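You operate a simulated robot arm through the tools that you are given. There is no shell and no other tool.

Carry out the task below with a simulated robot arm. There is one attempt and no reset: what you move stays moved.

JOB
Feed 3 measures from the blue hopper into the blue pot and draw it out.
Fine: pot on the tray, tray in, gate open, then one push of the feed key a measure; gate shut after, then tray out. The other pots, this hopper's switch and lid and the brown hopper stay. Set down upright: what you pick out.
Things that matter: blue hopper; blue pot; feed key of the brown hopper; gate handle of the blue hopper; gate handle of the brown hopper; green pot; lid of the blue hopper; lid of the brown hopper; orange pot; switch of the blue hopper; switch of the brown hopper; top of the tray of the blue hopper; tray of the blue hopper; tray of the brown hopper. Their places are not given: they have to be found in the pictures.

Only the result counts: the job must be done as asked and must still hold three seconds after the hand-in. Knocking over, shifting, dropping, spilling or breaking anything else fails it. A push-on lid holds only when it is set on centred and level and pressed home; a screw cap is set on level and turned clockwise until tight.

ROBOT AND FRAMES
A 6-joint arm with a two-finger gripper, fixed in place. Base frame: the origin is at the foot of the arm, x ahead of it, y to its left, z up; the work surface is at about z = 75. Readings come in cm, rad, newtons and seconds.
Its first joint turns from -2.601 to 2.601 rad. Payload 1.57 kg.
Tool frame: the origin (TCP) lies between the finger pads and is the grasp point; the fingertips stand 2.1 cm ahead of it; z points along the fingers, y is the line along which they close. The gripper opens to 7 cm. The gripper's body begins 5 cm behind the TCP.
Orientation is that of the tool frame in the base frame, as a unit quaternion [x, y, z, w]. With the fingers straight down and closing along the base's y, the tool's x points along the base's -x, its y along +y and its z along -z.

CONTROLS
- The arm moves only by the tool arm_command. Its argument "increments" is a list of rows, each a list of 7 numbers: the shift along the tool's x, y, z in units of 20 mm (1.0 is 20 mm), then the turn, a rotation vector about the tool's x, y, z in units of 4 degrees (1.0 is 4 degrees), then the closure in counts, from 0 (fully open) to 255 (shut). In form: [[tx, ty, tz, wx, wy, wz, claw], ...]. A call has 1 to 20 rows; each row shifts and turns the commanded pose from where the row before left it, along the tool's axes as they then stand. A call with a number of a shift or a turn outside -1 to 1 is refused whole. Rows are played at 5 a second. More than 5 cm and 0.15 rad between two rows, or a gripper value outside its range, and nothing of the call is played. Where a pose cannot be reached the arm comes as near as it can. A force on the tool above 70 N (or 10 N above the force at the start of the call, whichever is more), or a blocked arm, ends the call early, and 0.2 s more pass. The fingers move at their own pace and stop on an object; they squeeze with about 26 N. The grip force told is the motor's: it shows also when the fingers shut on nothing. Time passes only in rows, and 0.2 s behind the last, so rows that do not move let the fingers close. It gives the time, the measured TCP pose, the force on the tool (base axes), the opening and the grip force at its end, in the units of the frame above (readings bear some noise), with the torque about the TCP (base axes, N m) and any sound that the robot's microphone picked up.
- Cameras (640 x 400 px; columns grow to the right, rows downward): "scene" is fixed at [39.95, -49.78, 149.36]; the picture's right is [0.15, -0.99, 0.00], its down [-0.79, -0.12, -0.60] and it looks along [0.59, 0.09, -0.80] (base axes); focal length 214 px, centre (320, 200). "wrist" rides on the gripper at [7.9, 0.4, -8.1] in the tool frame; the picture's right is [-0.05, 1.00, 0.00], its down [-0.67, -0.04, -0.74] and it looks along [-0.74, -0.04, 0.67] (tool axes); focal length 256 px, centre (320, 200).
- grab_frame(camera): a new picture of that camera. It takes no simulated time.
- slide_trunk(by): slides the trunk up (or, below 0, down) by that many cm; the arm rides with it, the base frame stays. It gives what a move gives, with no picture.
- measure_at(camera, pixels): for up to 12 pixels [column, row] of the newest picture of that camera ("zoom" is the newest enlarged one), the place [x, y, z] in the base frame of the surface seen there, good to about 0.2 cm. It takes no simulated time.
- close_up(camera, box): a new picture of the part [left, top, right, bottom] of that camera's present view, enlarged. It takes no simulated time.
- hand_in(): hands the job in; it is judged then, once.

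Leave the gripper open and the arm clear of the work at the hand-in unless told otherwise.

The tools are called after "Emit:" by a JSON object that holds its "name" and its "arguments". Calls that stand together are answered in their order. arm_command: Moves the arm, as the interface text tells. Its arguments: {"type":"object","properties":{"increments":{"type":"array","items":{"type":"array","items":{"type":"number"}}}},"required":["increments"]} The other tools are called the same way: slide_trunk (by) slides the trunk up or down; grab_frame (camera) takes a picture; measure_at (camera, pixels) gives the place of the surface under pixels of a picture; close_up (camera, box) takes an enlarged picture of a part of a camera's view; hand_in () hands the job in.

At the start:

```text
clock: 0.0
ee_pos: [73.35, 13.28, 117.01]
tcp_rot: [0.0, 1.0, 0.0, 0.0]
contact_force: [0.3, -0.5, 0.7]
ft_torque: [-0.03, -0.03, 0.01]
opening: 7.02
finger_force: 0.1
trunk travel left (down, up): [-85.2, 11.8]
```

scene: 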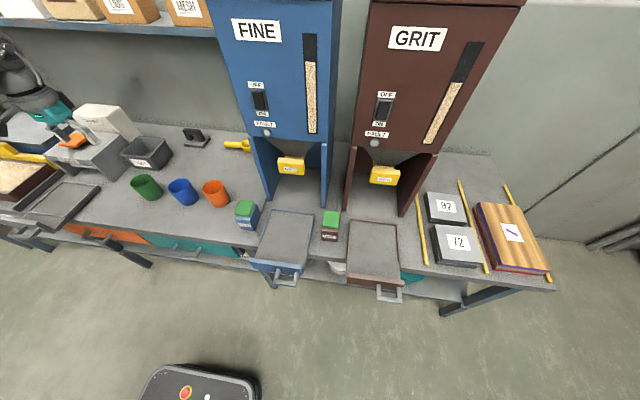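
wrist: 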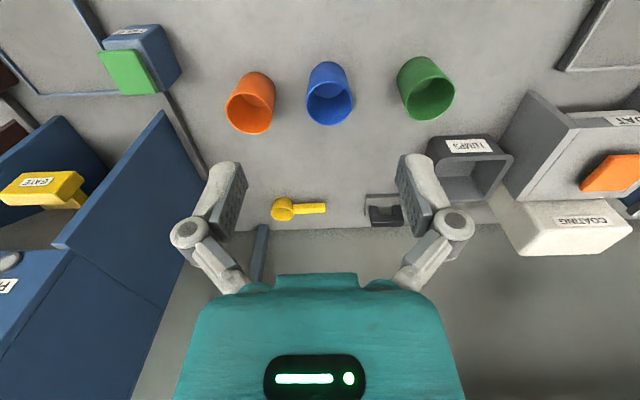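

I see the blue hopper (FINE) at about (285,100) in the scene picture, its tray at (285,240), the gate handle (yellow) at (291,165), and the blue pot at (182,191). The green-topped box at (247,213) may be the feed key. I'll take enlarged pictures to read them better.

Emit:
{"name": "close_up", "arguments": {"camera": "scene", "box": [200, 60, 440, 300]}}

Emit:
{"name": "close_up", "arguments": {"camera": "wrist", "box": [0, 0, 320, 200]}}

Emit:
{"name": "grab_frame", "arguments": {"camera": "scene"}}

Emit:
{"name": "grab_frame", "arguments": {"camera": "wrist"}}

```text
1.67 times, centred on (320, 180) of scene
```

zoom: 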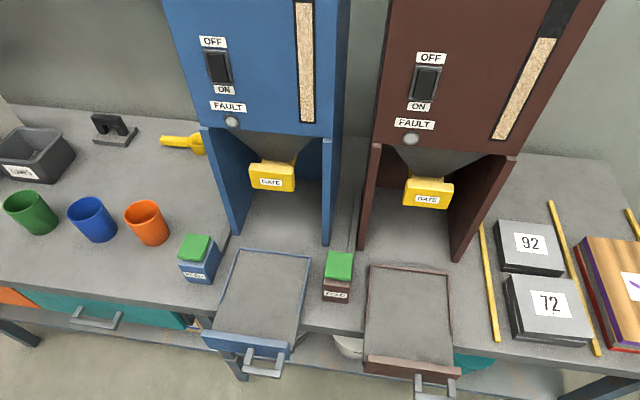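

```text
2.00 times, centred on (160, 100) of wrist
```

zoom: 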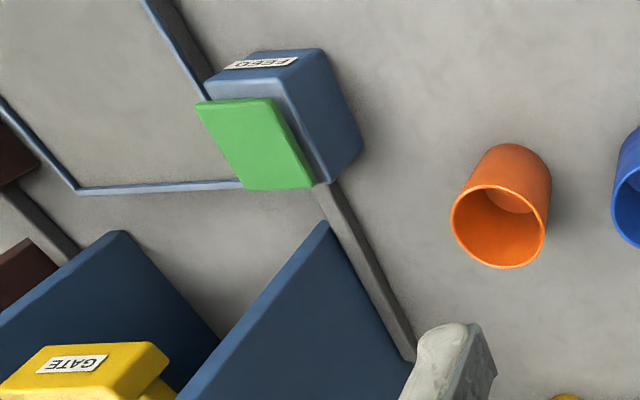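

```text
taken
```

scene: 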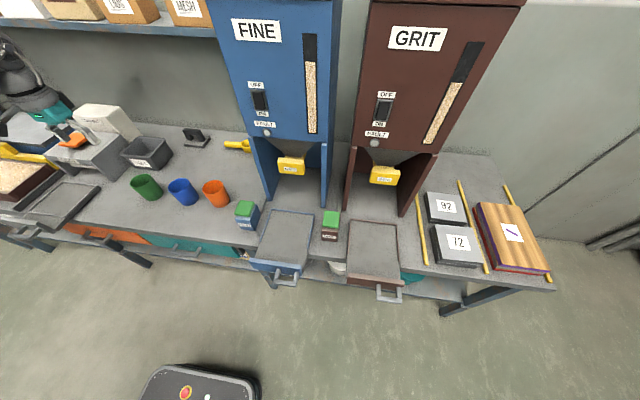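

```text
taken
```

wrist: 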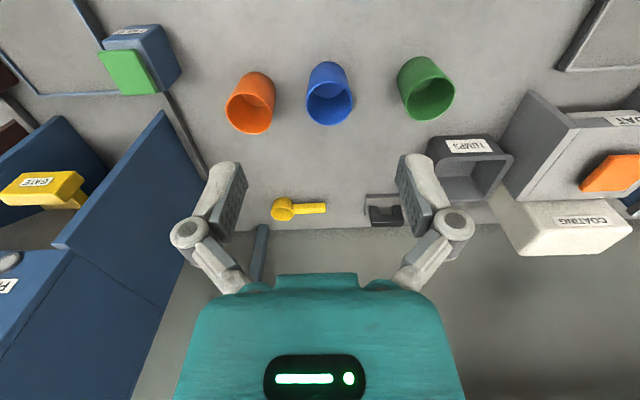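

Now I measure the places of the main things in the scene picture: blue pot rim (182,183), pots, blue tray corners, tray handle, gate handles, feed keys, switch.

Emit:
{"name": "measure_at", "arguments": {"camera": "scene", "pixels": [[178, 184], [186, 198], [145, 188], [214, 193], [245, 207], [332, 218], [292, 165], [285, 240], [286, 280], [384, 176], [260, 100], [266, 133]]}}

Emit:
{"name": "measure_at", "arguments": {"camera": "wrist", "pixels": [[328, 105], [330, 68], [250, 105], [427, 100], [128, 72], [150, 35], [45, 182], [70, 192], [300, 208], [308, 80], [352, 80], [90, 94]]}}

Emit:
{"name": "close_up", "arguments": {"camera": "scene", "box": [230, 190, 350, 300]}}

```text
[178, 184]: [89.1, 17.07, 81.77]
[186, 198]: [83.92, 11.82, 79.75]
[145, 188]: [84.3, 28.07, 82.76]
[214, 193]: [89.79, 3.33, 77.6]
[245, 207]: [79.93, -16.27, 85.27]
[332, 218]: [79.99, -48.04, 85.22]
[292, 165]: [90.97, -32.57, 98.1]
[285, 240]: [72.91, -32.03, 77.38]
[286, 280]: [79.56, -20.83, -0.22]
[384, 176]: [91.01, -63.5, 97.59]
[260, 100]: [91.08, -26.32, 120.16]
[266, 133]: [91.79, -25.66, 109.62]
```

```text
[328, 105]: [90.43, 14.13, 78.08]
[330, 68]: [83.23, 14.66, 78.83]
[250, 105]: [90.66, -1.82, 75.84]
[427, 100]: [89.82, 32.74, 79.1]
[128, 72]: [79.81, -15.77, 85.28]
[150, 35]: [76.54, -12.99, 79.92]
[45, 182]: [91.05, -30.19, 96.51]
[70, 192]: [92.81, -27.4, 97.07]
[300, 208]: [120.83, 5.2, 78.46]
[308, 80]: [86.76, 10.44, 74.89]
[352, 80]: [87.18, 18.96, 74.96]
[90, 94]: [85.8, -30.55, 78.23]
```

```text
3.64 times, centred on (290, 245) of scene
```

zoom: 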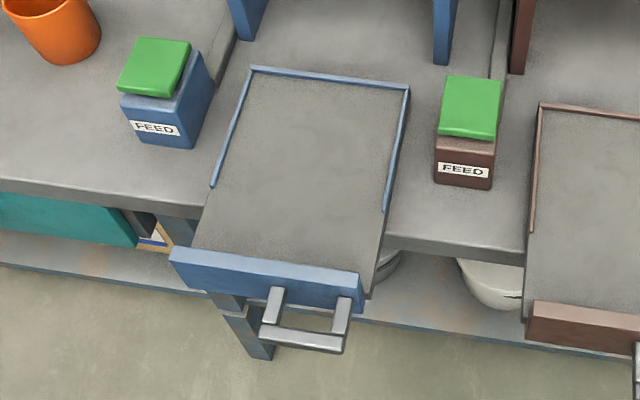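

The zoom shows the blue tray drawn out with its front plate and a bracket handle at zoom (305,325). I measure many points on it.

Emit:
{"name": "measure_at", "arguments": {"camera": "zoom", "pixels": [[303, 340], [272, 310], [340, 318], [262, 265], [180, 252], [358, 278], [205, 235], [370, 265], [255, 70], [405, 88], [300, 150], [262, 328]]}}

Emit:
{"name": "measure_at", "arguments": {"camera": "zoom", "pixels": [[343, 343], [303, 334], [303, 349], [275, 295], [345, 303], [300, 285], [160, 60], [130, 80], [185, 42], [140, 42], [180, 88], [155, 128]]}}

```text
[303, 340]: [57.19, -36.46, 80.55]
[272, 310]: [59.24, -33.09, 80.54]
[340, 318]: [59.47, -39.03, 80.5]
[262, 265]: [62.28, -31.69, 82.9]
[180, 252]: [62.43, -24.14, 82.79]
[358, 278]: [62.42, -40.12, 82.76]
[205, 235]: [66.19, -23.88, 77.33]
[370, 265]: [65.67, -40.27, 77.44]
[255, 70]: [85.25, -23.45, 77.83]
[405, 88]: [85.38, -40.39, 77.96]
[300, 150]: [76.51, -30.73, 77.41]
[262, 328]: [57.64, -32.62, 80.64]
```

```text
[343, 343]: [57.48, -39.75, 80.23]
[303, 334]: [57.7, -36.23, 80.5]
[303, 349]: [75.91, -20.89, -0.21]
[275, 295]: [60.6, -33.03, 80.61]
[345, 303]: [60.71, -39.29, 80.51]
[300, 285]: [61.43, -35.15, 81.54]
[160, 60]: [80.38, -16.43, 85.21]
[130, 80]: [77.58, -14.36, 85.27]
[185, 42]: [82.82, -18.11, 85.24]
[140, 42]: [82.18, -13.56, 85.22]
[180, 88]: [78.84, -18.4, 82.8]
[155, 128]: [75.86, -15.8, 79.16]
```

The tray spans x 62–85, y −23.5 to −40.4, floor z≈77.4, its handle bar is at x≈57.5, y −33…−39.5, top z≈80.5. Next I look close at the pots in the wrist view and measure the blue pot's rim.

Emit:
{"name": "close_up", "arguments": {"camera": "wrist", "box": [220, 40, 470, 150]}}

Emit:
{"name": "close_up", "arguments": {"camera": "scene", "box": [240, 70, 350, 210]}}

```text
2.56 times, centred on (345, 95) of wrist
```

zoom: 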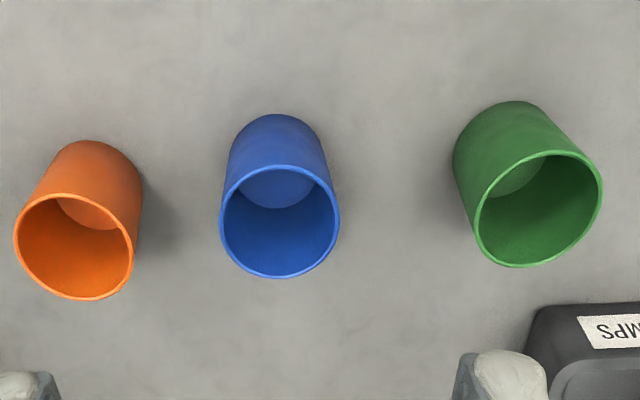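

```text
2.86 times, centred on (295, 140) of scene
```

zoom: 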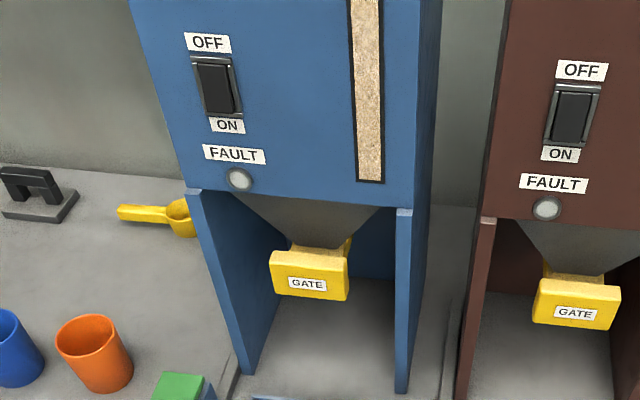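

The gate handle is a yellow block at (91,−32,97) on a stem under the chute, likely a slide. I now move the arm back and right, staying high, to look at the hopper front with the wrist camera.

Emit:
{"name": "arm_command", "arguments": {"increments": [[0.9, -1, 0, 0, 0, 0, 0], [0.9, -1, 0, 0, 0, 0, 0], [0.9, -1, 0, 0, 0, 0, 0], [0.9, -1, 0, 0, 0, 0, 0], [0.9, -1, 0, 0, 0, 0, 0], [0.9, -1, 0, 0, 0, 0, 0], [0, -1, 0, 0, 0, 0, 0], [0, -1, 0, 0, 0, 0, 0], [0, -1, 0, 0, 0, 0, 0], [0, -1, 0, 0, 0, 0, 0], [0, -1, 0, 0, 0, 0, 0], [0, -1, 0, 0, 0, 0, 0], [0, -1, 0, 0, 0, 0, 0], [0, -1, 0, 0, 0, 0, 0], [0, -1, 0, 0, 0, 0, 0], [0, -1, 0, 0, 0, 0, 0], [0, -1, 0, 0, 0, 0, 0], [0, -1, 0, 0, 0, 0, 0], [0, -1, 0, 0, 0, 0, 0], [0, -1, 0, 0, 0, 0, 0]]}}

Emit:
{"name": "grab_frame", "arguments": {"camera": "wrist"}}

```text
clock: 4.2
ee_pos: [62.65, -26.75, 117.0]
tcp_rot: [0.0, 1.0, -0.001, 0.0]
contact_force: [-0.4, 0.5, 0.9]
ft_torque: [0.01, 0.02, -0.01]
opening: 7.01
finger_force: 0.0
trunk travel left (down, up): [-85.2, 11.8]
```

```text
taken
```

wrist: 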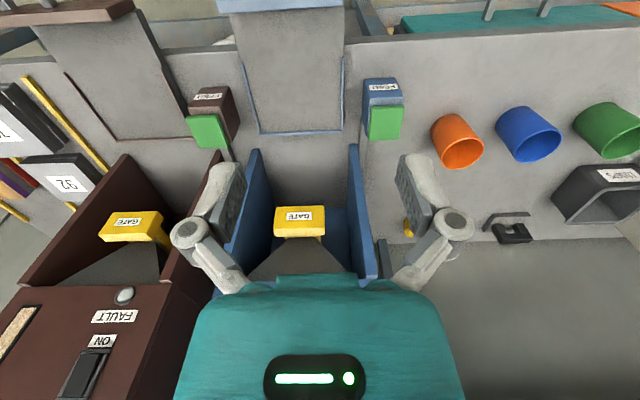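

I see the gate handle at (298,218) from above. I go down to about z=95 at y=−32 to look into the bay more levelly.

Emit:
{"name": "arm_command", "arguments": {"increments": [[0.1, -0.9, 1, 0, 0, 0, 0], [0, -0.9, 1, 0, 0, 0, 0], [0, -0.8, 1, 0, 0, 0, 0], [0, 0, 1, 0, 0, 0, 0], [0, 0, 1, 0, 0, 0, 0], [0, 0, 1, 0, 0, 0, 0], [0, 0, 1, 0, 0, 0, 0], [0, 0, 1, 0, 0, 0, 0], [0, 0, 1, 0, 0, 0, 0], [0, 0, 1, 0, 0, 0, 0], [0, 0, 1, 0, 0, 0, 0]]}}

Emit:
{"name": "grab_frame", "arguments": {"camera": "wrist"}}

```text
clock: 6.6
ee_pos: [62.18, -31.8, 117.12]
tcp_rot: [0.0, 1.0, -0.001, 0.0]
contact_force: [0.4, 0.5, 0.6]
ft_torque: [0.0, -0.02, -0.01]
opening: 7.0
finger_force: 0.0
out of reach, approached as far as the arm can: row 1, 2, 3, 4, 5, 6, 7, 8, 9, 10, 11
trunk travel left (down, up): [-85.2, 11.8]
```

```text
taken
```

wrist: 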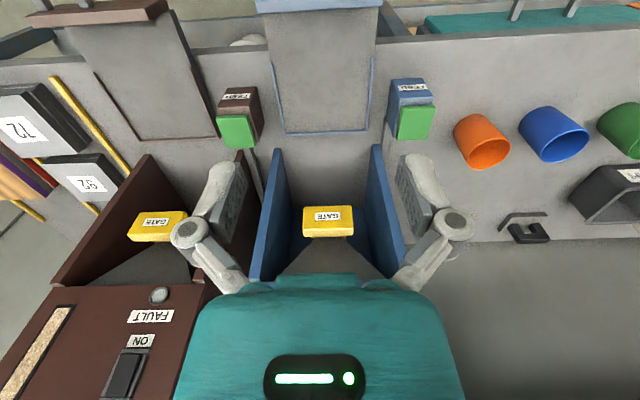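

Going down was out of reach from this trunk height (TCP stays at z≈117). I slide the trunk down by 15 cm so the arm can reach lower.

Emit:
{"name": "slide_trunk", "arguments": {"by": -12}}

```text
clock: 8.1
ee_pos: [62.34, -31.87, 105.01]
tcp_rot: [0.0, 1.0, 0.0, 0.0]
contact_force: [-0.7, -0.7, 0.0]
ft_torque: [0.0, 0.01, -0.01]
opening: 7.01
finger_force: 0.1
trunk travel left (down, up): [-73.2, 23.8]
```

TCP followed down to z=105. I slide down 10 more, to z≈95, which still clears the tray and keys (top ≤ 85).

Emit:
{"name": "slide_trunk", "arguments": {"by": -10}}

Emit:
{"name": "grab_frame", "arguments": {"camera": "wrist"}}

Emit:
{"name": "grab_frame", "arguments": {"camera": "scene"}}

```text
clock: 9.4
ee_pos: [62.33, -31.91, 95.05]
tcp_rot: [0.0, 1.0, 0.001, 0.001]
contact_force: [-1.0, 0.1, 0.1]
ft_torque: [0.0, 0.02, 0.06]
opening: 6.99
finger_force: 0.1
trunk travel left (down, up): [-63.2, 33.8]
```

```text
taken
```

wrist: 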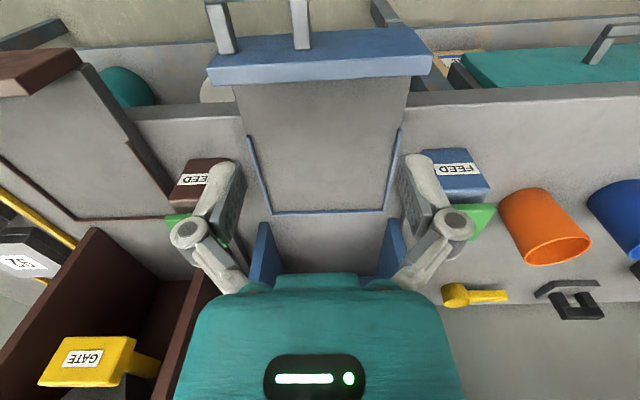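

```text
taken
```

scene: 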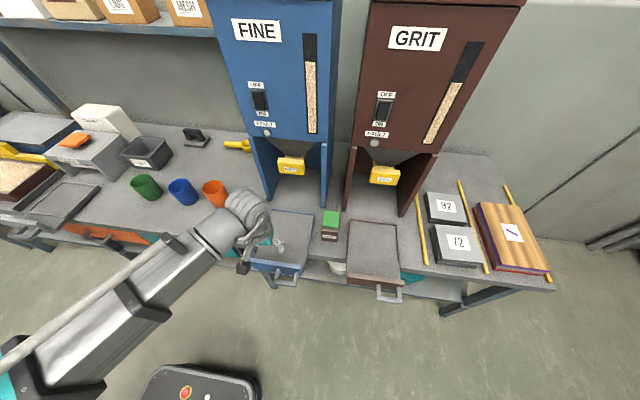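

The gripper hides the blue gate from here, but the brown one shows a handle block on a stem. I zoom the scene camera on the blue gate and measure it.

Emit:
{"name": "close_up", "arguments": {"camera": "scene", "box": [250, 130, 340, 210]}}

```text
5.00 times, centred on (295, 170) of scene
```

zoom: 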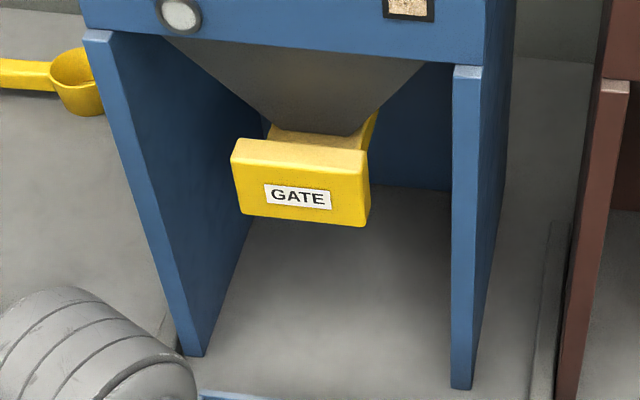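

Emit:
{"name": "measure_at", "arguments": {"camera": "zoom", "pixels": [[240, 148], [358, 160], [245, 207], [355, 218], [300, 150], [300, 178], [290, 133], [350, 140], [372, 120], [300, 60], [300, 100], [330, 120]]}}

Emit:
{"name": "measure_at", "arguments": {"camera": "zoom", "pixels": [[98, 35], [190, 350], [465, 70], [460, 385], [320, 250], [300, 300], [300, 340], [300, 390], [420, 150], [415, 185], [180, 12], [300, 20]]}}

```text
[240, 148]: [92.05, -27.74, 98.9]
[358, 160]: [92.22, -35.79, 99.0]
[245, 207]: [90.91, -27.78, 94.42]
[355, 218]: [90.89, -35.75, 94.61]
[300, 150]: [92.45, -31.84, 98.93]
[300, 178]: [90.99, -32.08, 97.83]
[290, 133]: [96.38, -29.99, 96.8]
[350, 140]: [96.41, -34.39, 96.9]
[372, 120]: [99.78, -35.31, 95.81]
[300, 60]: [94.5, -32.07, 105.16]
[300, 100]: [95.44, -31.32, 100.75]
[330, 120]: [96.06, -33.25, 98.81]
```

```text
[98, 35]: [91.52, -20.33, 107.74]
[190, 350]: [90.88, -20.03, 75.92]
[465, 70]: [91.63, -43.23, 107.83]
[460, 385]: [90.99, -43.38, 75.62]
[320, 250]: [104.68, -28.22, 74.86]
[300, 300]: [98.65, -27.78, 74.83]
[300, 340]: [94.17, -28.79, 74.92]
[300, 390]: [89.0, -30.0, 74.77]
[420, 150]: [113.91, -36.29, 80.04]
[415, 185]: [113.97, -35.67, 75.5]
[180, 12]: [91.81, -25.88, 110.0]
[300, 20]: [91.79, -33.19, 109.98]
```

The gate's block spans x≈91–93, y −27.5…−36, z 94.2–99, with a stem under the chute, so it is likely a pull-out slide along x. The bay is y −20.5…−43, x 91–114. To find the spout I move forward to x≈75 and tilt the hand up 70° so the wrist camera looks under the chute.

Emit:
{"name": "arm_command", "arguments": {"increments": [[-1, 0, 0, 0, 0, 0, 0], [-1, 0, 0, 0, 0, 0, 0], [-1, 0, 0, 0, 0, 0, 0], [-1, 0, 0, 0, 0, 0, 0], [-1, 0, 0, 0, 0, 0, 0], [-1, 0, 0, 0, 0, 0, 0], [0, 0, 0, 0, -1, 0, 0], [0, 0, 0, 0, -1, 0, 0], [0, 0, 0, 0, -1, 0, 0], [0, 0, 0, 0, -1, 0, 0], [0, 0, 0, 0, -1, 0, 0], [0, 0, 0, 0, -1, 0, 0]]}}

```text
clock: 12.0
ee_pos: [74.26, -31.86, 96.6]
tcp_rot: [0.0, 0.978, 0.0, 0.208]
contact_force: [0.1, -0.7, 1.1]
ft_torque: [0.01, 0.01, 0.01]
opening: 7.02
finger_force: 0.0
out of reach, approached as far as the arm can: row 9, 10, 11, 12
trunk travel left (down, up): [-63.2, 33.8]
```

The hand tilted 24° but then ran out of reach: the trunk is too high. I raise the arm 16 cm, then lower the trunk by 20.

Emit:
{"name": "arm_command", "arguments": {"increments": [[-0.407, 0, -0.914, 0, 0, 0, 0], [-0.407, 0, -0.914, 0, 0, 0, 0], [-0.407, 0, -0.914, 0, 0, 0, 0], [-0.407, 0, -0.914, 0, 0, 0, 0], [-0.407, 0, -0.914, 0, 0, 0, 0], [-0.407, 0, -0.914, 0, 0, 0, 0], [-0.407, 0, -0.914, 0, 0, 0, 0], [-0.407, 0, -0.914, 0, 0, 0, 0]]}}

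Emit:
{"name": "slide_trunk", "arguments": {"by": -18}}

```text
clock: 13.8
ee_pos: [74.22, -31.83, 96.53]
tcp_rot: [0.0, 0.978, 0.0, 0.208]
contact_force: [-0.1, 0.3, 0.3]
ft_torque: [-0.02, 0.04, 0.02]
opening: 6.98
finger_force: 0.1
out of reach, approached as far as the arm can: row 1, 2, 3, 4, 5, 6, 7, 8
trunk travel left (down, up): [-63.2, 33.8]
```

```text
clock: 15.5
ee_pos: [74.28, -31.9, 79.92]
tcp_rot: [-0.001, 0.978, -0.002, 0.207]
contact_force: [4.5, 0.9, 33.2]
ft_torque: [-0.27, 3.87, -0.12]
opening: 6.98
finger_force: 0.0
trunk travel left (down, up): [-46.2, 50.8]
stopped: the force on the tool passed its limit at 100 N (the readings are from after the stop); the commanded pose is now the measured one
```

The arm did not rise (out of reach) and the trunk slide pressed the fingertips onto the tray at z≈78. I stop that and raise the trunk 15 cm at once, then check for shift.

Emit:
{"name": "slide_trunk", "arguments": {"by": 14}}

Emit:
{"name": "grab_frame", "arguments": {"camera": "scene"}}

Emit:
{"name": "grab_frame", "arguments": {"camera": "wrist"}}

```text
clock: 17.2
ee_pos: [74.31, -31.85, 93.68]
tcp_rot: [-0.002, 0.978, -0.001, 0.208]
contact_force: [-0.5, 0.4, 0.4]
ft_torque: [-0.01, 0.01, -0.01]
opening: 7.01
finger_force: 0.0
trunk travel left (down, up): [-60.2, 36.8]
```

```text
taken
```

scene: 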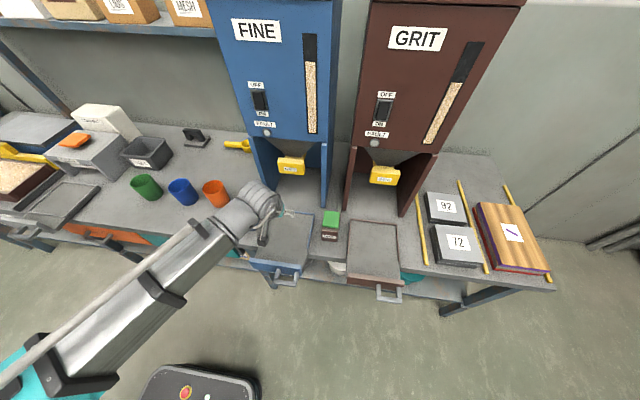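

```text
taken
```

wrist: 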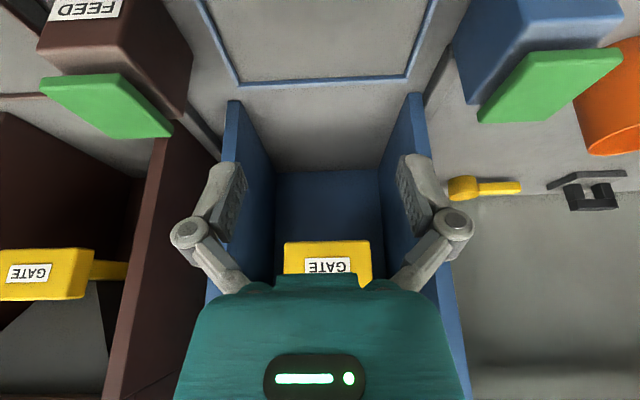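

The tray looks unmoved (blue rails still at the same place). I test the reach: a small move up of 2 cm from the present pose.

Emit:
{"name": "arm_command", "arguments": {"increments": [[-0.407, 0, -0.914, 0, 0, 0, 0]]}}

```text
clock: 17.6
ee_pos: [74.5, -31.98, 93.73]
tcp_rot: [-0.001, 0.978, -0.002, 0.207]
contact_force: [-0.3, -1.0, -0.4]
ft_torque: [0.01, -0.02, -0.03]
opening: 7.0
finger_force: 0.1
out of reach, approached as far as the arm can: row 1
trunk travel left (down, up): [-60.2, 36.8]
```

Neither up nor down seems to move the arm in z; perhaps only the trunk gives height. I test by tilting further up (4 rows of wy −1) and watch whether the tilt goes on.

Emit:
{"name": "arm_command", "arguments": {"increments": [[0, 0, 0, 0, -1, 0, 0], [0, 0, 0, 0, -1, 0, 0], [0, 0, 0, 0, -1, 0, 0], [0, 0, 0, 0, -1, 0, 0]]}}

```text
clock: 18.6
ee_pos: [74.19, -31.95, 96.45]
tcp_rot: [-0.002, 0.94, -0.001, 0.341]
contact_force: [-0.7, 0.1, -0.2]
ft_torque: [-0.05, 0.01, 0.02]
opening: 6.99
finger_force: 0.0
out of reach, approached as far as the arm can: row 1, 2, 3, 4
trunk travel left (down, up): [-60.2, 36.8]
```

So the arm keeps x, y and turns the wrist (pivot ~18.4 cm above the TCP), but height comes only from the trunk. I go on tilting to about 72°; TCP will rise to about z=105, all clear there.

Emit:
{"name": "arm_command", "arguments": {"increments": [[0, 0, 0, 0, -1, 0, 0], [0, 0, 0, 0, -1, 0, 0], [0, 0, 0, 0, -1, 0, 0], [0, 0, 0, 0, -1, 0, 0], [0, 0, 0, 0, -1, 0, 0], [0, 0, 0, 0, -1, 0, 0], [0, 0, 0, 0, -1, 0, 0], [0, 0, 0, 0, -1, 0, 0]]}}

Emit:
{"name": "grab_frame", "arguments": {"camera": "wrist"}}

Emit:
{"name": "grab_frame", "arguments": {"camera": "scene"}}

```text
clock: 20.4
ee_pos: [74.25, -31.85, 104.88]
tcp_rot: [-0.002, 0.81, -0.001, 0.587]
contact_force: [0.4, -0.4, -0.9]
ft_torque: [0.02, 0.0, 0.03]
opening: 7.0
finger_force: 0.1
out of reach, approached as far as the arm can: row 1, 2, 3, 4, 5, 6, 7, 8
trunk travel left (down, up): [-60.2, 36.8]
```

```text
taken
```

wrist: 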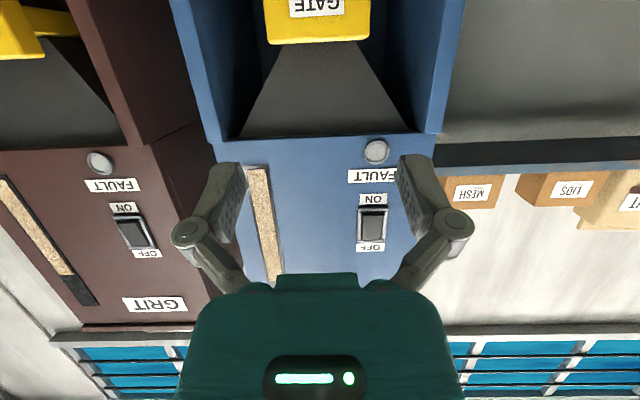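

```text
taken
```

scene: 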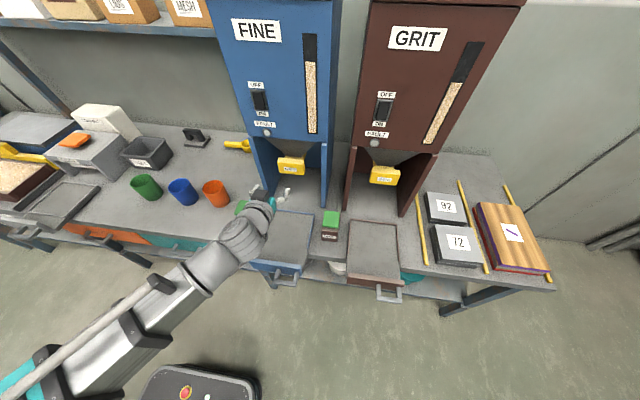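

The view now shows the chute and gate from the front (picture is upside down). I lower the trunk 13 cm (TCP to ≈92; nothing under the hand is higher than 83 there) to look under the chute.

Emit:
{"name": "slide_trunk", "arguments": {"by": -13}}

Emit:
{"name": "grab_frame", "arguments": {"camera": "wrist"}}

```text
clock: 22.0
ee_pos: [74.27, -31.85, 91.97]
tcp_rot: [-0.003, 0.81, 0.0, 0.586]
contact_force: [0.1, -0.2, 1.1]
ft_torque: [-0.01, 0.01, 0.0]
opening: 7.03
finger_force: 0.1
trunk travel left (down, up): [-47.2, 49.8]
```

```text
taken
```

wrist: 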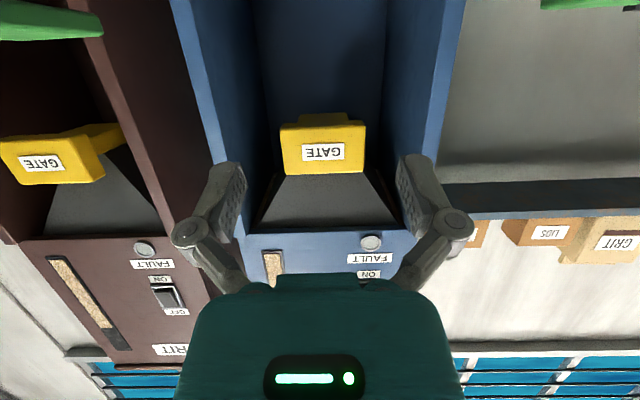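

I see the gate block at (323,150) with its stem going back at (325,118). I zoom and measure the stem and chute.

Emit:
{"name": "close_up", "arguments": {"camera": "wrist", "box": [240, 60, 420, 240]}}

```text
2.22 times, centred on (330, 150) of wrist
```

zoom: 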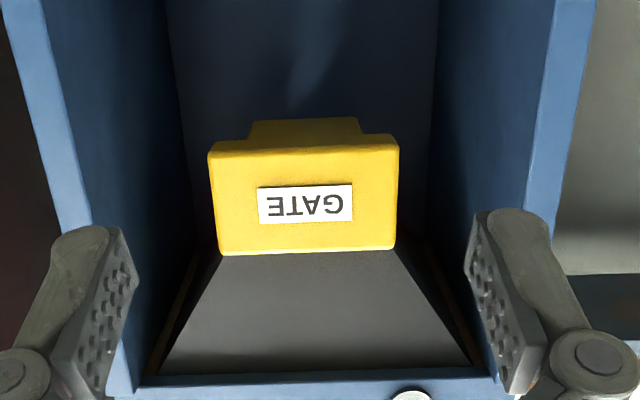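

Emit:
{"name": "measure_at", "arguments": {"camera": "zoom", "pixels": [[305, 120], [260, 128], [350, 124], [300, 148], [215, 150], [393, 145], [225, 245], [390, 240], [300, 280], [300, 350], [170, 365], [470, 350]]}}

Emit:
{"name": "measure_at", "arguments": {"camera": "wrist", "pixels": [[325, 114], [300, 120], [348, 118], [325, 125], [60, 150], [110, 130], [90, 135], [320, 127], [262, 215], [390, 215], [254, 150], [392, 140]]}}

```text
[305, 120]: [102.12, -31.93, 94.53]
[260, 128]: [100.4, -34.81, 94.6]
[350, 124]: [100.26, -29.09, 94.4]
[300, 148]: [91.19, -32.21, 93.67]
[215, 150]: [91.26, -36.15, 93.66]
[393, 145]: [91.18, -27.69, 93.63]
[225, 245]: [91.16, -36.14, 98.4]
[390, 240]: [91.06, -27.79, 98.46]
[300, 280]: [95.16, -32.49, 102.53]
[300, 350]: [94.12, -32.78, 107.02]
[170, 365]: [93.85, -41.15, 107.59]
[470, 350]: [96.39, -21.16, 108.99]
```

```text
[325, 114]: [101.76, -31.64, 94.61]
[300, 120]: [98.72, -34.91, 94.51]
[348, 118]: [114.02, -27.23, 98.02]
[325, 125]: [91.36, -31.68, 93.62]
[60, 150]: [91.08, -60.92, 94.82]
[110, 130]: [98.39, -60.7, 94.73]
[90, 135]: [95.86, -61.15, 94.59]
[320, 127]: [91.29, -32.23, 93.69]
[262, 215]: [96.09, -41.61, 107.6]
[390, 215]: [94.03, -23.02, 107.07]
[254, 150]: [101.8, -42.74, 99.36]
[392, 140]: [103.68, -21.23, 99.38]
```

The gate stem runs x 92.5…102+, z 94.5–96.8; block z 93.6–99. Chute front edge at its mouth is x≈96.4, so the mouth centre is near x≈99.5, y≈−32. Before placing the pot I want to learn the tray's travel with it empty. I raise the trunk 14 cm first so I can straighten the hand.

Emit:
{"name": "slide_trunk", "arguments": {"by": 14}}

```text
clock: 23.7
ee_pos: [74.36, -31.96, 105.95]
tcp_rot: [-0.003, 0.81, 0.0, 0.587]
contact_force: [0.9, 0.0, -0.3]
ft_torque: [0.05, -0.02, -0.01]
opening: 6.98
finger_force: 0.2
trunk travel left (down, up): [-61.2, 35.8]
```

TCP is at z≈106. Now I move back over the tray handle (x≈60, y≈−36) and straighten the hand to a 30° tilt, closing the fingers; z should end near 96.

Emit:
{"name": "arm_command", "arguments": {"increments": [[0.278, -0.266, -0.856, 0, 0, 0, 0], [0.278, -0.266, -0.856, 0, 0, 0, 0], [0.278, -0.266, -0.856, 0, 0, 0, 0], [0.278, -0.266, -0.856, 0, 0, 0, 0], [0.278, -0.266, -0.856, 0, 0, 0, 0], [0.278, -0.266, -0.856, 0, 0, 0, 0], [0.278, -0.266, -0.856, 0, 0, 0, 0], [0.278, -0.266, -0.856, 0, 0, 0, 0], [0, 0, 0, 0, 1, 0, 255], [0, 0, 0, 0, 1, 0, 255], [0, 0, 0, 0, 1, 0, 255], [0, 0, 0, 0, 1, 0, 255], [0, 0, 0, 0, 1, 0, 255], [0, 0, 0, 0, 1, 0, 255], [0, 0, 0, 0, 1, 0, 255], [0, 0, 0, 0, 1, 0, 255], [0, 0, 0, 0, 1, 0, 255], [0, 0, 0, 0, 1, 0, 255]]}}

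Emit:
{"name": "grab_frame", "arguments": {"camera": "wrist"}}

Emit:
{"name": "grab_frame", "arguments": {"camera": "scene"}}

```text
clock: 27.5
ee_pos: [59.9, -36.17, 95.95]
tcp_rot: [-0.002, 0.962, -0.001, 0.275]
contact_force: [0.4, -1.1, -0.1]
ft_torque: [0.01, -0.01, 0.02]
opening: 0.02
finger_force: 26.0
out of reach, approached as far as the arm can: row 9, 10, 11, 12, 13, 14, 15, 16, 17, 18
trunk travel left (down, up): [-61.2, 35.8]
```

```text
taken
```

wrist: 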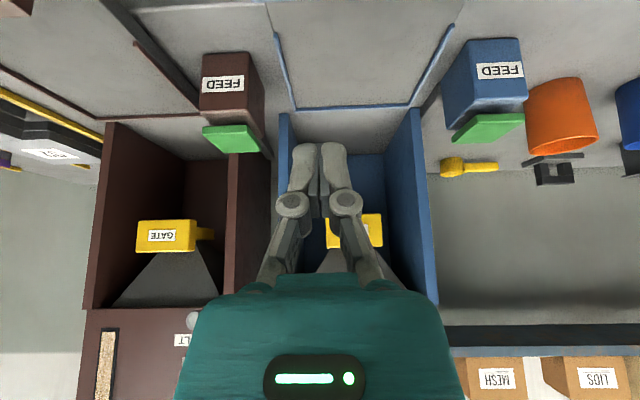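

```text
taken
```

scene: 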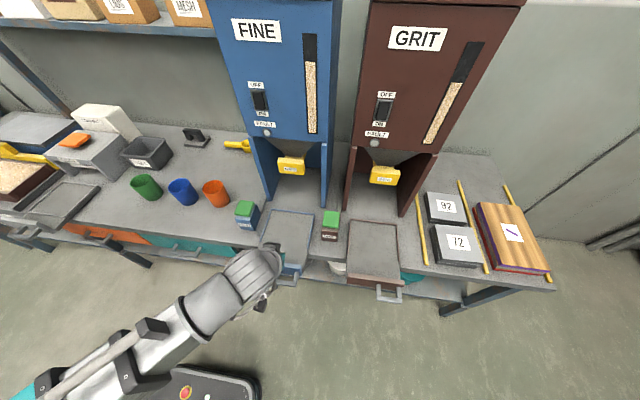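

Hand tilt is 32°, fingers shut, TCP (59.9,−36.2,95.95). I reduce the tilt to 20° and shift x to 59.4 so the closed fingers will drop into the loop between bar (x≈57–58.1) and front plate (x≈61.4).

Emit:
{"name": "arm_command", "arguments": {"increments": [[0, 0, 0, 0, 1, 0, 255], [0, 0, 0, 0, 1, 0, 255], [0, 0, 0, 0, 1, 0, 255], [0.235, 0, -0.085, 0, 0, 0, 255], [0, 0, 0, 0, 0, 0, 255]]}}

Emit:
{"name": "close_up", "arguments": {"camera": "scene", "box": [220, 200, 340, 310]}}

```text
clock: 28.7
ee_pos: [59.35, -36.24, 94.25]
tcp_rot: [-0.001, 0.985, -0.002, 0.172]
contact_force: [1.2, 0.4, -0.3]
ft_torque: [0.0, -0.01, 0.0]
opening: 0.0
finger_force: 26.6
out of reach, approached as far as the arm can: row 1, 2, 3
trunk travel left (down, up): [-61.2, 35.8]
```

```text
3.64 times, centred on (280, 255) of scene
```

zoom: 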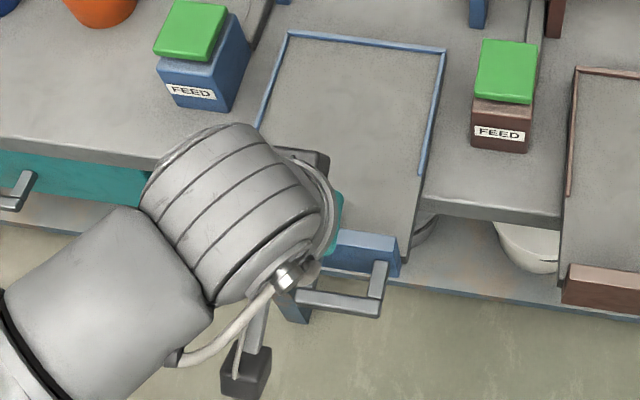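

TCP is (59.35,−36.24,94.25), tilt 20°. I lower the trunk 10 cm; the tips will then stand at z≈82.3, just above the bar.

Emit:
{"name": "slide_trunk", "arguments": {"by": -10}}

Emit:
{"name": "close_up", "arguments": {"camera": "scene", "box": [220, 200, 340, 310]}}

Emit:
{"name": "grab_frame", "arguments": {"camera": "wrist"}}

```text
clock: 30.0
ee_pos: [59.37, -36.17, 84.24]
tcp_rot: [-0.002, 0.985, -0.001, 0.172]
contact_force: [-0.1, -0.7, 0.0]
ft_torque: [-0.02, 0.01, 0.0]
opening: 0.0
finger_force: 26.1
trunk travel left (down, up): [-51.2, 45.8]
```

```text
3.64 times, centred on (280, 255) of scene
```

zoom: 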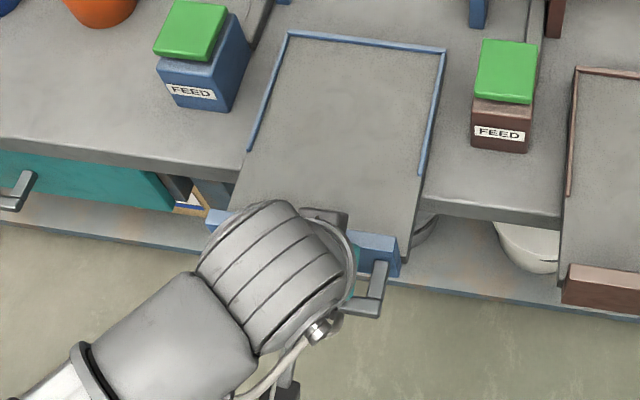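

```text
taken
```

wrist: 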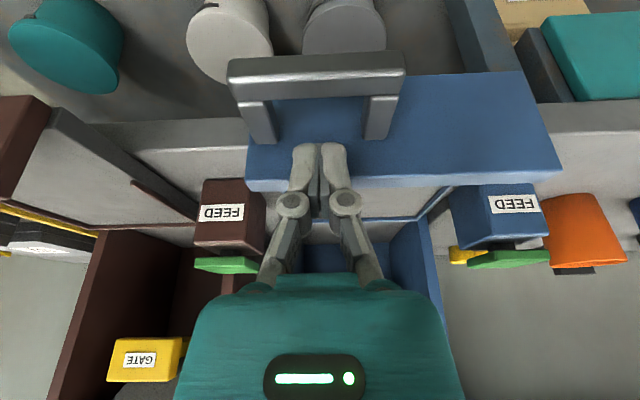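

The wrist view now shows the handle loop: bar at (317,75), stubs at (258,120) and (380,115), fingertips at (320,150). I measure these.

Emit:
{"name": "measure_at", "arguments": {"camera": "wrist", "pixels": [[317, 65], [317, 85], [240, 90], [400, 85], [258, 125], [380, 120], [317, 115], [280, 185], [500, 170], [550, 150], [250, 60], [390, 60]]}}

Emit:
{"name": "close_up", "arguments": {"camera": "wrist", "box": [200, 30, 440, 210]}}

```text
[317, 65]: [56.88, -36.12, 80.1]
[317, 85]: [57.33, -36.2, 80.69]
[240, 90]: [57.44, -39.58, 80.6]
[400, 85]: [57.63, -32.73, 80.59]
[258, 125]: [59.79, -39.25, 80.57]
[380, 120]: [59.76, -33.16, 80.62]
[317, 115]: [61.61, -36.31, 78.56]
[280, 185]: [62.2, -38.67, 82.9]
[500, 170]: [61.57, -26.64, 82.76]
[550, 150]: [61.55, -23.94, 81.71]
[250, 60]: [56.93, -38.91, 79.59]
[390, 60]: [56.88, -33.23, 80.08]
```

```text
2.22 times, centred on (320, 120) of wrist
```

zoom: 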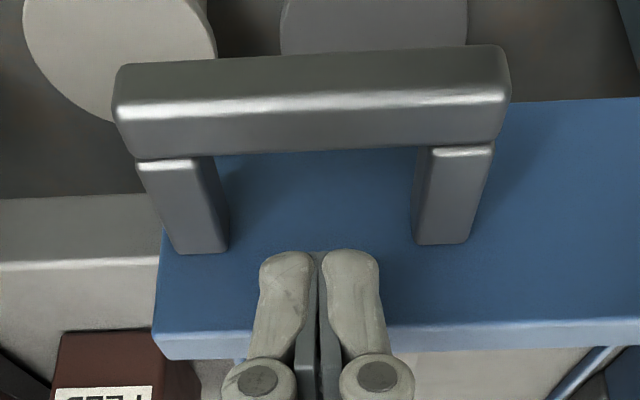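

Bar x 56.9–58.1, plate front x 61.55; the tips stand centred over the gap. I lower 3 cm into the loop (tips to z≈79.1).

Emit:
{"name": "slide_trunk", "arguments": {"by": -3}}

Emit:
{"name": "grab_frame", "arguments": {"camera": "wrist"}}

```text
clock: 30.7
ee_pos: [59.35, -36.17, 81.27]
tcp_rot: [-0.002, 0.985, -0.002, 0.172]
contact_force: [0.5, -0.2, -0.2]
ft_torque: [-0.03, 0.0, 0.01]
opening: 0.03
finger_force: 26.2
trunk travel left (down, up): [-48.2, 48.8]
```

```text
taken
```

wrist: 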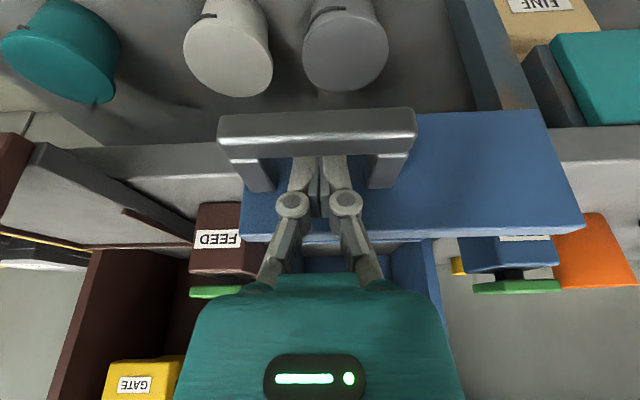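

The fingers are inside the loop with no contact force. Now I push the empty tray in, 1 cm per row, 10 rows, to learn its travel.

Emit:
{"name": "arm_command", "arguments": {"increments": [[-0.47, 0, 0.171, 0, 0, 0, 255], [-0.47, 0, 0.171, 0, 0, 0, 255], [-0.47, 0, 0.171, 0, 0, 0, 255], [-0.47, 0, 0.171, 0, 0, 0, 255], [-0.47, 0, 0.171, 0, 0, 0, 255], [-0.47, 0, 0.171, 0, 0, 0, 255], [-0.47, 0, 0.171, 0, 0, 0, 255], [-0.47, 0, 0.171, 0, 0, 0, 255], [-0.47, 0, 0.171, 0, 0, 0, 255], [-0.47, 0, 0.171, 0, 0, 0, 255]]}}

Emit:
{"name": "grab_frame", "arguments": {"camera": "scene"}}

Emit:
{"name": "grab_frame", "arguments": {"camera": "wrist"}}

```text
clock: 32.9
ee_pos: [69.52, -36.1, 81.15]
tcp_rot: [-0.002, 0.985, -0.002, 0.173]
contact_force: [0.4, 0.4, -0.1]
ft_torque: [0.02, -0.01, -0.02]
opening: 0.0
finger_force: 28.6
trunk travel left (down, up): [-48.2, 48.8]
```

```text
taken
```

scene: 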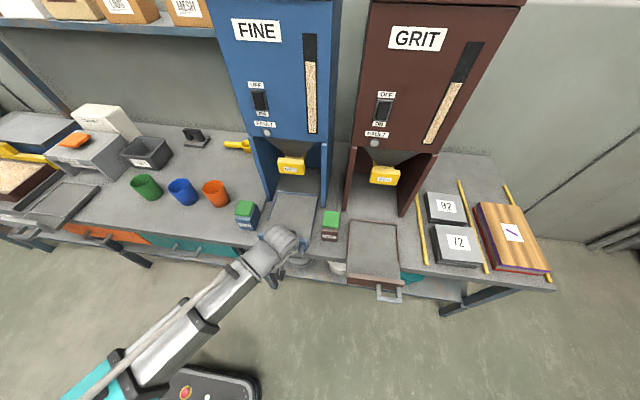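

```text
taken
```

wrist: 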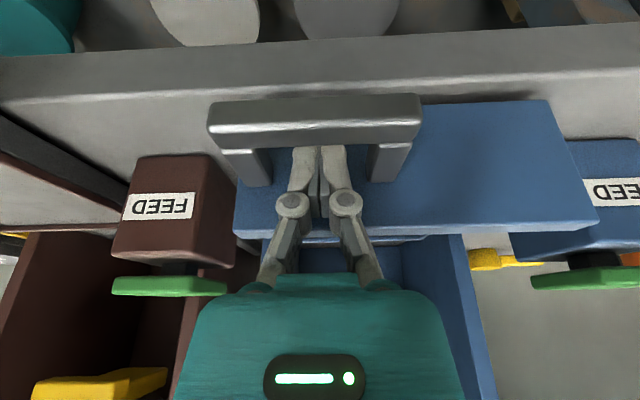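

The tray slides easily (TCP x now 69.5). I push on 9 cm more.

Emit:
{"name": "arm_command", "arguments": {"increments": [[-0.47, 0, 0.171, 0, 0, 0, 255], [-0.47, 0, 0.171, 0, 0, 0, 255], [-0.47, 0, 0.171, 0, 0, 0, 255], [-0.47, 0, 0.171, 0, 0, 0, 255], [-0.47, 0, 0.171, 0, 0, 0, 255], [-0.47, 0, 0.171, 0, 0, 0, 255], [-0.47, 0, 0.171, 0, 0, 0, 255], [-0.47, 0, 0.171, 0, 0, 0, 255], [-0.47, 0, 0.171, 0, 0, 0, 255]]}}

Emit:
{"name": "grab_frame", "arguments": {"camera": "wrist"}}

```text
clock: 34.9
ee_pos: [78.48, -36.14, 81.22]
tcp_rot: [-0.002, 0.985, -0.002, 0.173]
contact_force: [-0.2, -0.5, 0.8]
ft_torque: [0.02, 0.0, 0.0]
opening: 0.01
finger_force: 28.9
trunk travel left (down, up): [-48.2, 48.8]
```

```text
taken
```

wrist: 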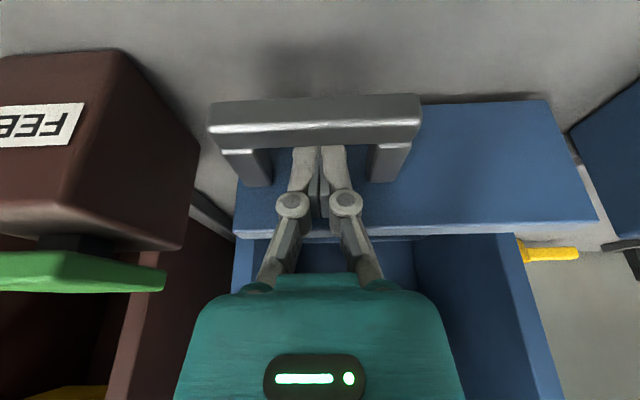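

Still free. I go on in 0.5 cm rows to find the inner stop.

Emit:
{"name": "arm_command", "arguments": {"increments": [[-0.235, 0, 0.0855, 0, 0, 0, 255], [-0.235, 0, 0.0855, 0, 0, 0, 255], [-0.235, 0, 0.0855, 0, 0, 0, 255], [-0.235, 0, 0.0855, 0, 0, 0, 255], [-0.235, 0, 0.0855, 0, 0, 0, 255], [-0.235, 0, 0.0855, 0, 0, 0, 255], [-0.235, 0, 0.0855, 0, 0, 0, 255], [-0.235, 0, 0.0855, 0, 0, 0, 255], [-0.235, 0, 0.0855, 0, 0, 0, 255], [-0.235, 0, 0.0855, 0, 0, 0, 255]]}}

Emit:
{"name": "grab_frame", "arguments": {"camera": "wrist"}}

Emit:
{"name": "grab_frame", "arguments": {"camera": "scene"}}

```text
clock: 37.2
ee_pos: [82.14, -36.18, 81.16]
tcp_rot: [-0.002, 0.987, -0.001, 0.159]
contact_force: [-13.6, 0.2, 0.4]
ft_torque: [-0.14, 0.18, -0.03]
opening: 0.61
finger_force: 28.2
trunk travel left (down, up): [-48.2, 48.8]
stopped in row 10: the force on the tool passed its limit at 76 N (the readings are from after the stop); the commanded pose is now the measured one
```

```text
taken
```

wrist: 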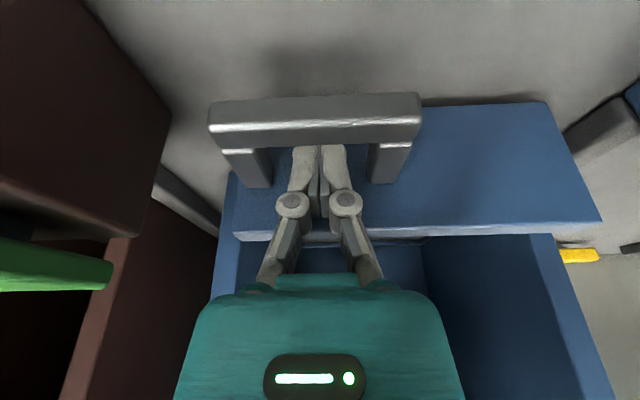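

```text
taken
```

scene: 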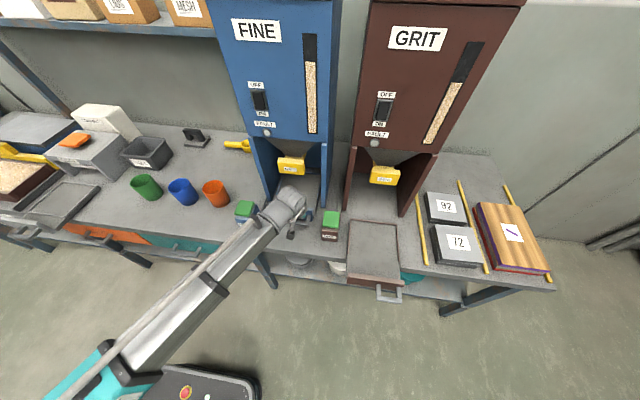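

The tray hit a stop (76 N) at TCP x≈82.1. I measure the front plate and bar to get the inner position, and look at the tray's rails.

Emit:
{"name": "measure_at", "arguments": {"camera": "wrist", "pixels": [[450, 160], [500, 225], [285, 232], [317, 112], [245, 125], [400, 120], [560, 140], [430, 238], [320, 255], [410, 255]]}}

Emit:
{"name": "close_up", "arguments": {"camera": "scene", "box": [240, 130, 350, 250]}}

```text
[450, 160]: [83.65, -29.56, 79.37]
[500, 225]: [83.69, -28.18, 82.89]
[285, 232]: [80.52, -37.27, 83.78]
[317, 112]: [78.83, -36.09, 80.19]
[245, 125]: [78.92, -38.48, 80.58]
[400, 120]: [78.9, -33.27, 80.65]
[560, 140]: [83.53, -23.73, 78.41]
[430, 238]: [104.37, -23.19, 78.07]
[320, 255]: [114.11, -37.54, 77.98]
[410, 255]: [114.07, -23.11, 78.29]
```

```text
3.33 times, centred on (295, 190) of scene
```

zoom: 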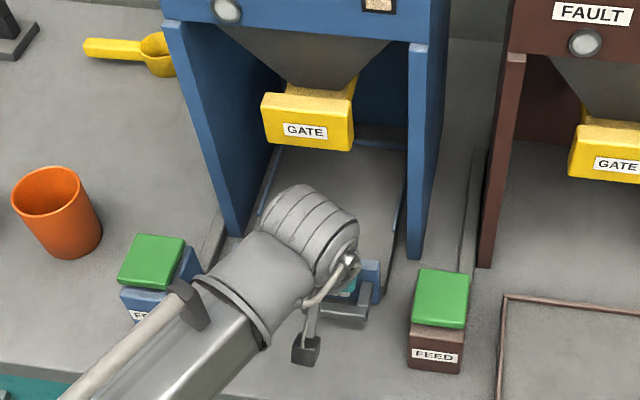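

Travel is 22 cm (plate front 61.55 → 83.6). With the tray in I can look lower under the chute to find the mouth. I raise the trunk 9 cm out of the loop.

Emit:
{"name": "slide_trunk", "arguments": {"by": 6}}

```text
clock: 38.2
ee_pos: [82.63, -36.17, 87.17]
tcp_rot: [-0.002, 0.987, 0.0, 0.161]
contact_force: [-0.4, 0.4, -0.2]
ft_torque: [-0.03, 0.02, -0.01]
opening: 0.01
finger_force: 28.8
trunk travel left (down, up): [-54.2, 42.8]
```

Clear of the loop (no force). I move back to x≈68, y≈−32 and tilt up to ~70° for the look under the chute; the TCP will rise to ≈98.

Emit:
{"name": "arm_command", "arguments": {"increments": [[0.853, 0.26, -0.286, 0, 0, 0, 255], [0.853, 0.26, -0.286, 0, 0, 0, 255], [0.853, 0.26, -0.286, 0, 0, 0, 255], [0.853, 0.26, -0.286, 0, 0, 0, 255], [0.853, 0.26, -0.286, 0, 0, 0, 255], [0.853, 0.26, -0.286, 0, 0, 0, 255], [0.853, 0.26, -0.286, 0, 0, 0, 255], [0.853, 0.26, -0.286, 0, 0, 0, 255], [0, 0, 0, 0, -1, 0, 255], [0, 0, 0, 0, -1, 0, 255], [0, 0, 0, 0, -1, 0, 255], [0, 0, 0, 0, -1, 0, 255], [0, 0, 0, 0, -1, 0, 255], [0, 0, 0, 0, -1, 0, 255], [0, 0, 0, 0, -1, 0, 255], [0, 0, 0, 0, -1, 0, 255], [0, 0, 0, 0, -1, 0, 255], [0, 0, 0, 0, -1, 0, 255]]}}

Emit:
{"name": "grab_frame", "arguments": {"camera": "wrist"}}

Emit:
{"name": "grab_frame", "arguments": {"camera": "scene"}}

```text
clock: 42.0
ee_pos: [68.01, -32.05, 95.02]
tcp_rot: [-0.002, 0.872, 0.0, 0.49]
contact_force: [0.4, 0.1, -0.1]
ft_torque: [-0.02, 0.03, 0.01]
opening: 0.0
finger_force: 29.0
out of reach, approached as far as the arm can: row 9, 10, 11, 12, 13, 14, 15, 16, 17, 18
trunk travel left (down, up): [-54.2, 42.8]
```

```text
taken
```

wrist: 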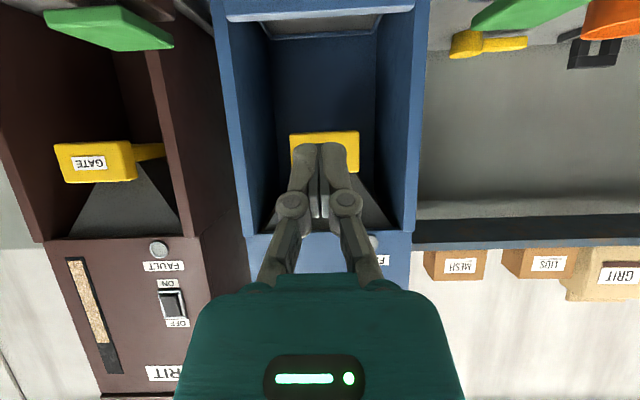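

```text
taken
```

scene: 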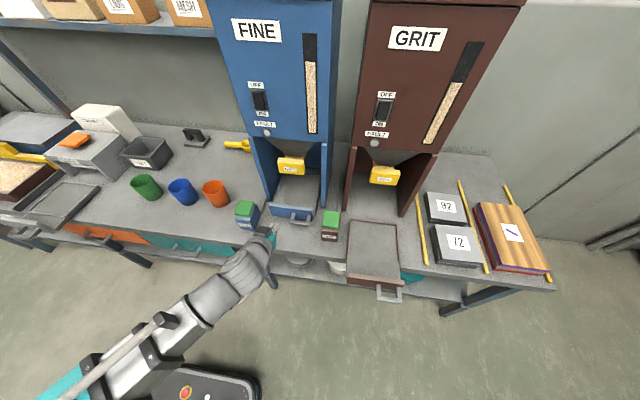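

The closed fingers hide the gate in this view. I tilt 20° further and open the fingers so the chute shows between them in the upper picture.

Emit:
{"name": "arm_command", "arguments": {"increments": [[0, 0, 0, 0, -1, 0, 0], [0, 0, 0, 0, -1, 0, 0], [0, 0, 0, 0, -1, 0, 0], [0, 0, 0, 0, -1, 0, 0], [0, 0, 0, 0, -1, 0, 0]]}}

Emit:
{"name": "slide_trunk", "arguments": {"by": -10}}

Emit:
{"name": "grab_frame", "arguments": {"camera": "wrist"}}

```text
clock: 43.2
ee_pos: [68.12, -31.93, 101.13]
tcp_rot: [-0.001, 0.774, 0.0, 0.634]
contact_force: [-1.2, -0.4, 0.7]
ft_torque: [-0.05, 0.0, -0.02]
opening: 7.0
finger_force: 0.0
out of reach, approached as far as the arm can: row 1, 2, 3, 4, 5
trunk travel left (down, up): [-54.2, 42.8]
```

```text
clock: 44.5
ee_pos: [67.97, -31.97, 90.89]
tcp_rot: [-0.002, 0.775, 0.0, 0.632]
contact_force: [-0.1, -0.6, 0.0]
ft_torque: [-0.03, -0.02, 0.0]
opening: 7.01
finger_force: 0.0
trunk travel left (down, up): [-44.2, 52.8]
```

```text
taken
```

wrist: 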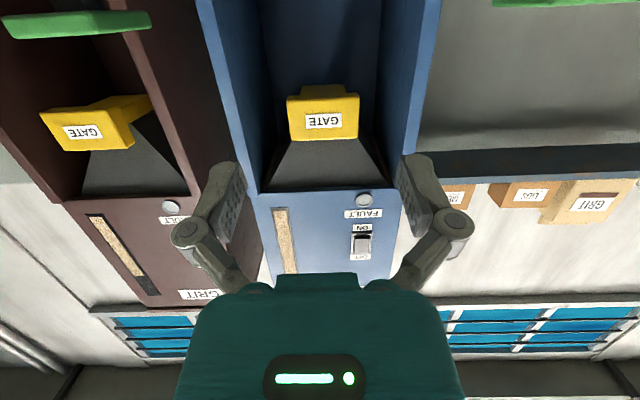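

Now I zoom on both gates: the brown one is seen from its side and shows where the stem ends.

Emit:
{"name": "close_up", "arguments": {"camera": "wrist", "box": [250, 60, 400, 200]}}

Emit:
{"name": "measure_at", "arguments": {"camera": "zoom", "pixels": [[310, 115], [260, 118], [355, 112], [250, 125], [360, 120], [310, 108], [400, 250], [170, 280], [440, 290], [310, 135], [390, 130], [230, 130]]}}

Emit:
{"name": "close_up", "arguments": {"camera": "wrist", "box": [30, 70, 210, 210]}}

```text
2.86 times, centred on (325, 130) of wrist
```

zoom: 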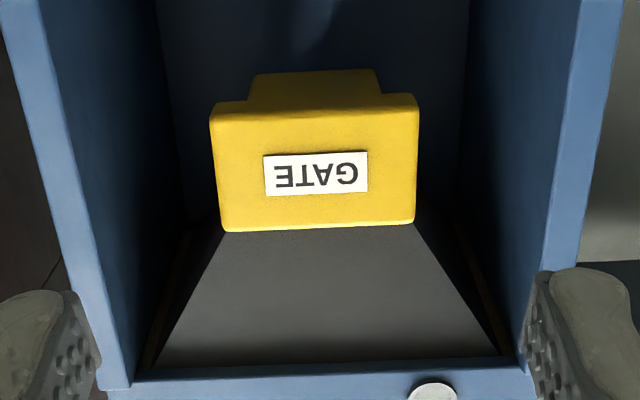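

```text
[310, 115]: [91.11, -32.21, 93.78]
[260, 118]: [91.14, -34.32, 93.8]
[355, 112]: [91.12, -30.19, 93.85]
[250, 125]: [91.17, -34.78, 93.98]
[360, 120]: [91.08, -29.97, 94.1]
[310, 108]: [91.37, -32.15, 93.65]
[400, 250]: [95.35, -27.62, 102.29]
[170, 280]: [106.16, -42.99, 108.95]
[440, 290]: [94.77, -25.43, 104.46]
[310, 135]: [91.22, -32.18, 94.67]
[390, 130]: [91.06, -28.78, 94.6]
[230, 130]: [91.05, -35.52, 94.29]
```

```text
2.86 times, centred on (120, 140) of wrist
```

zoom: 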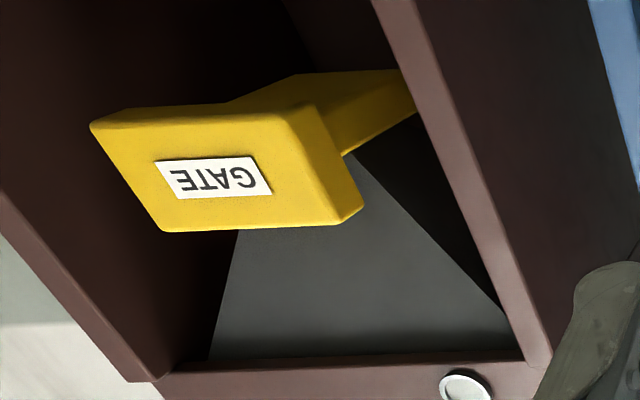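

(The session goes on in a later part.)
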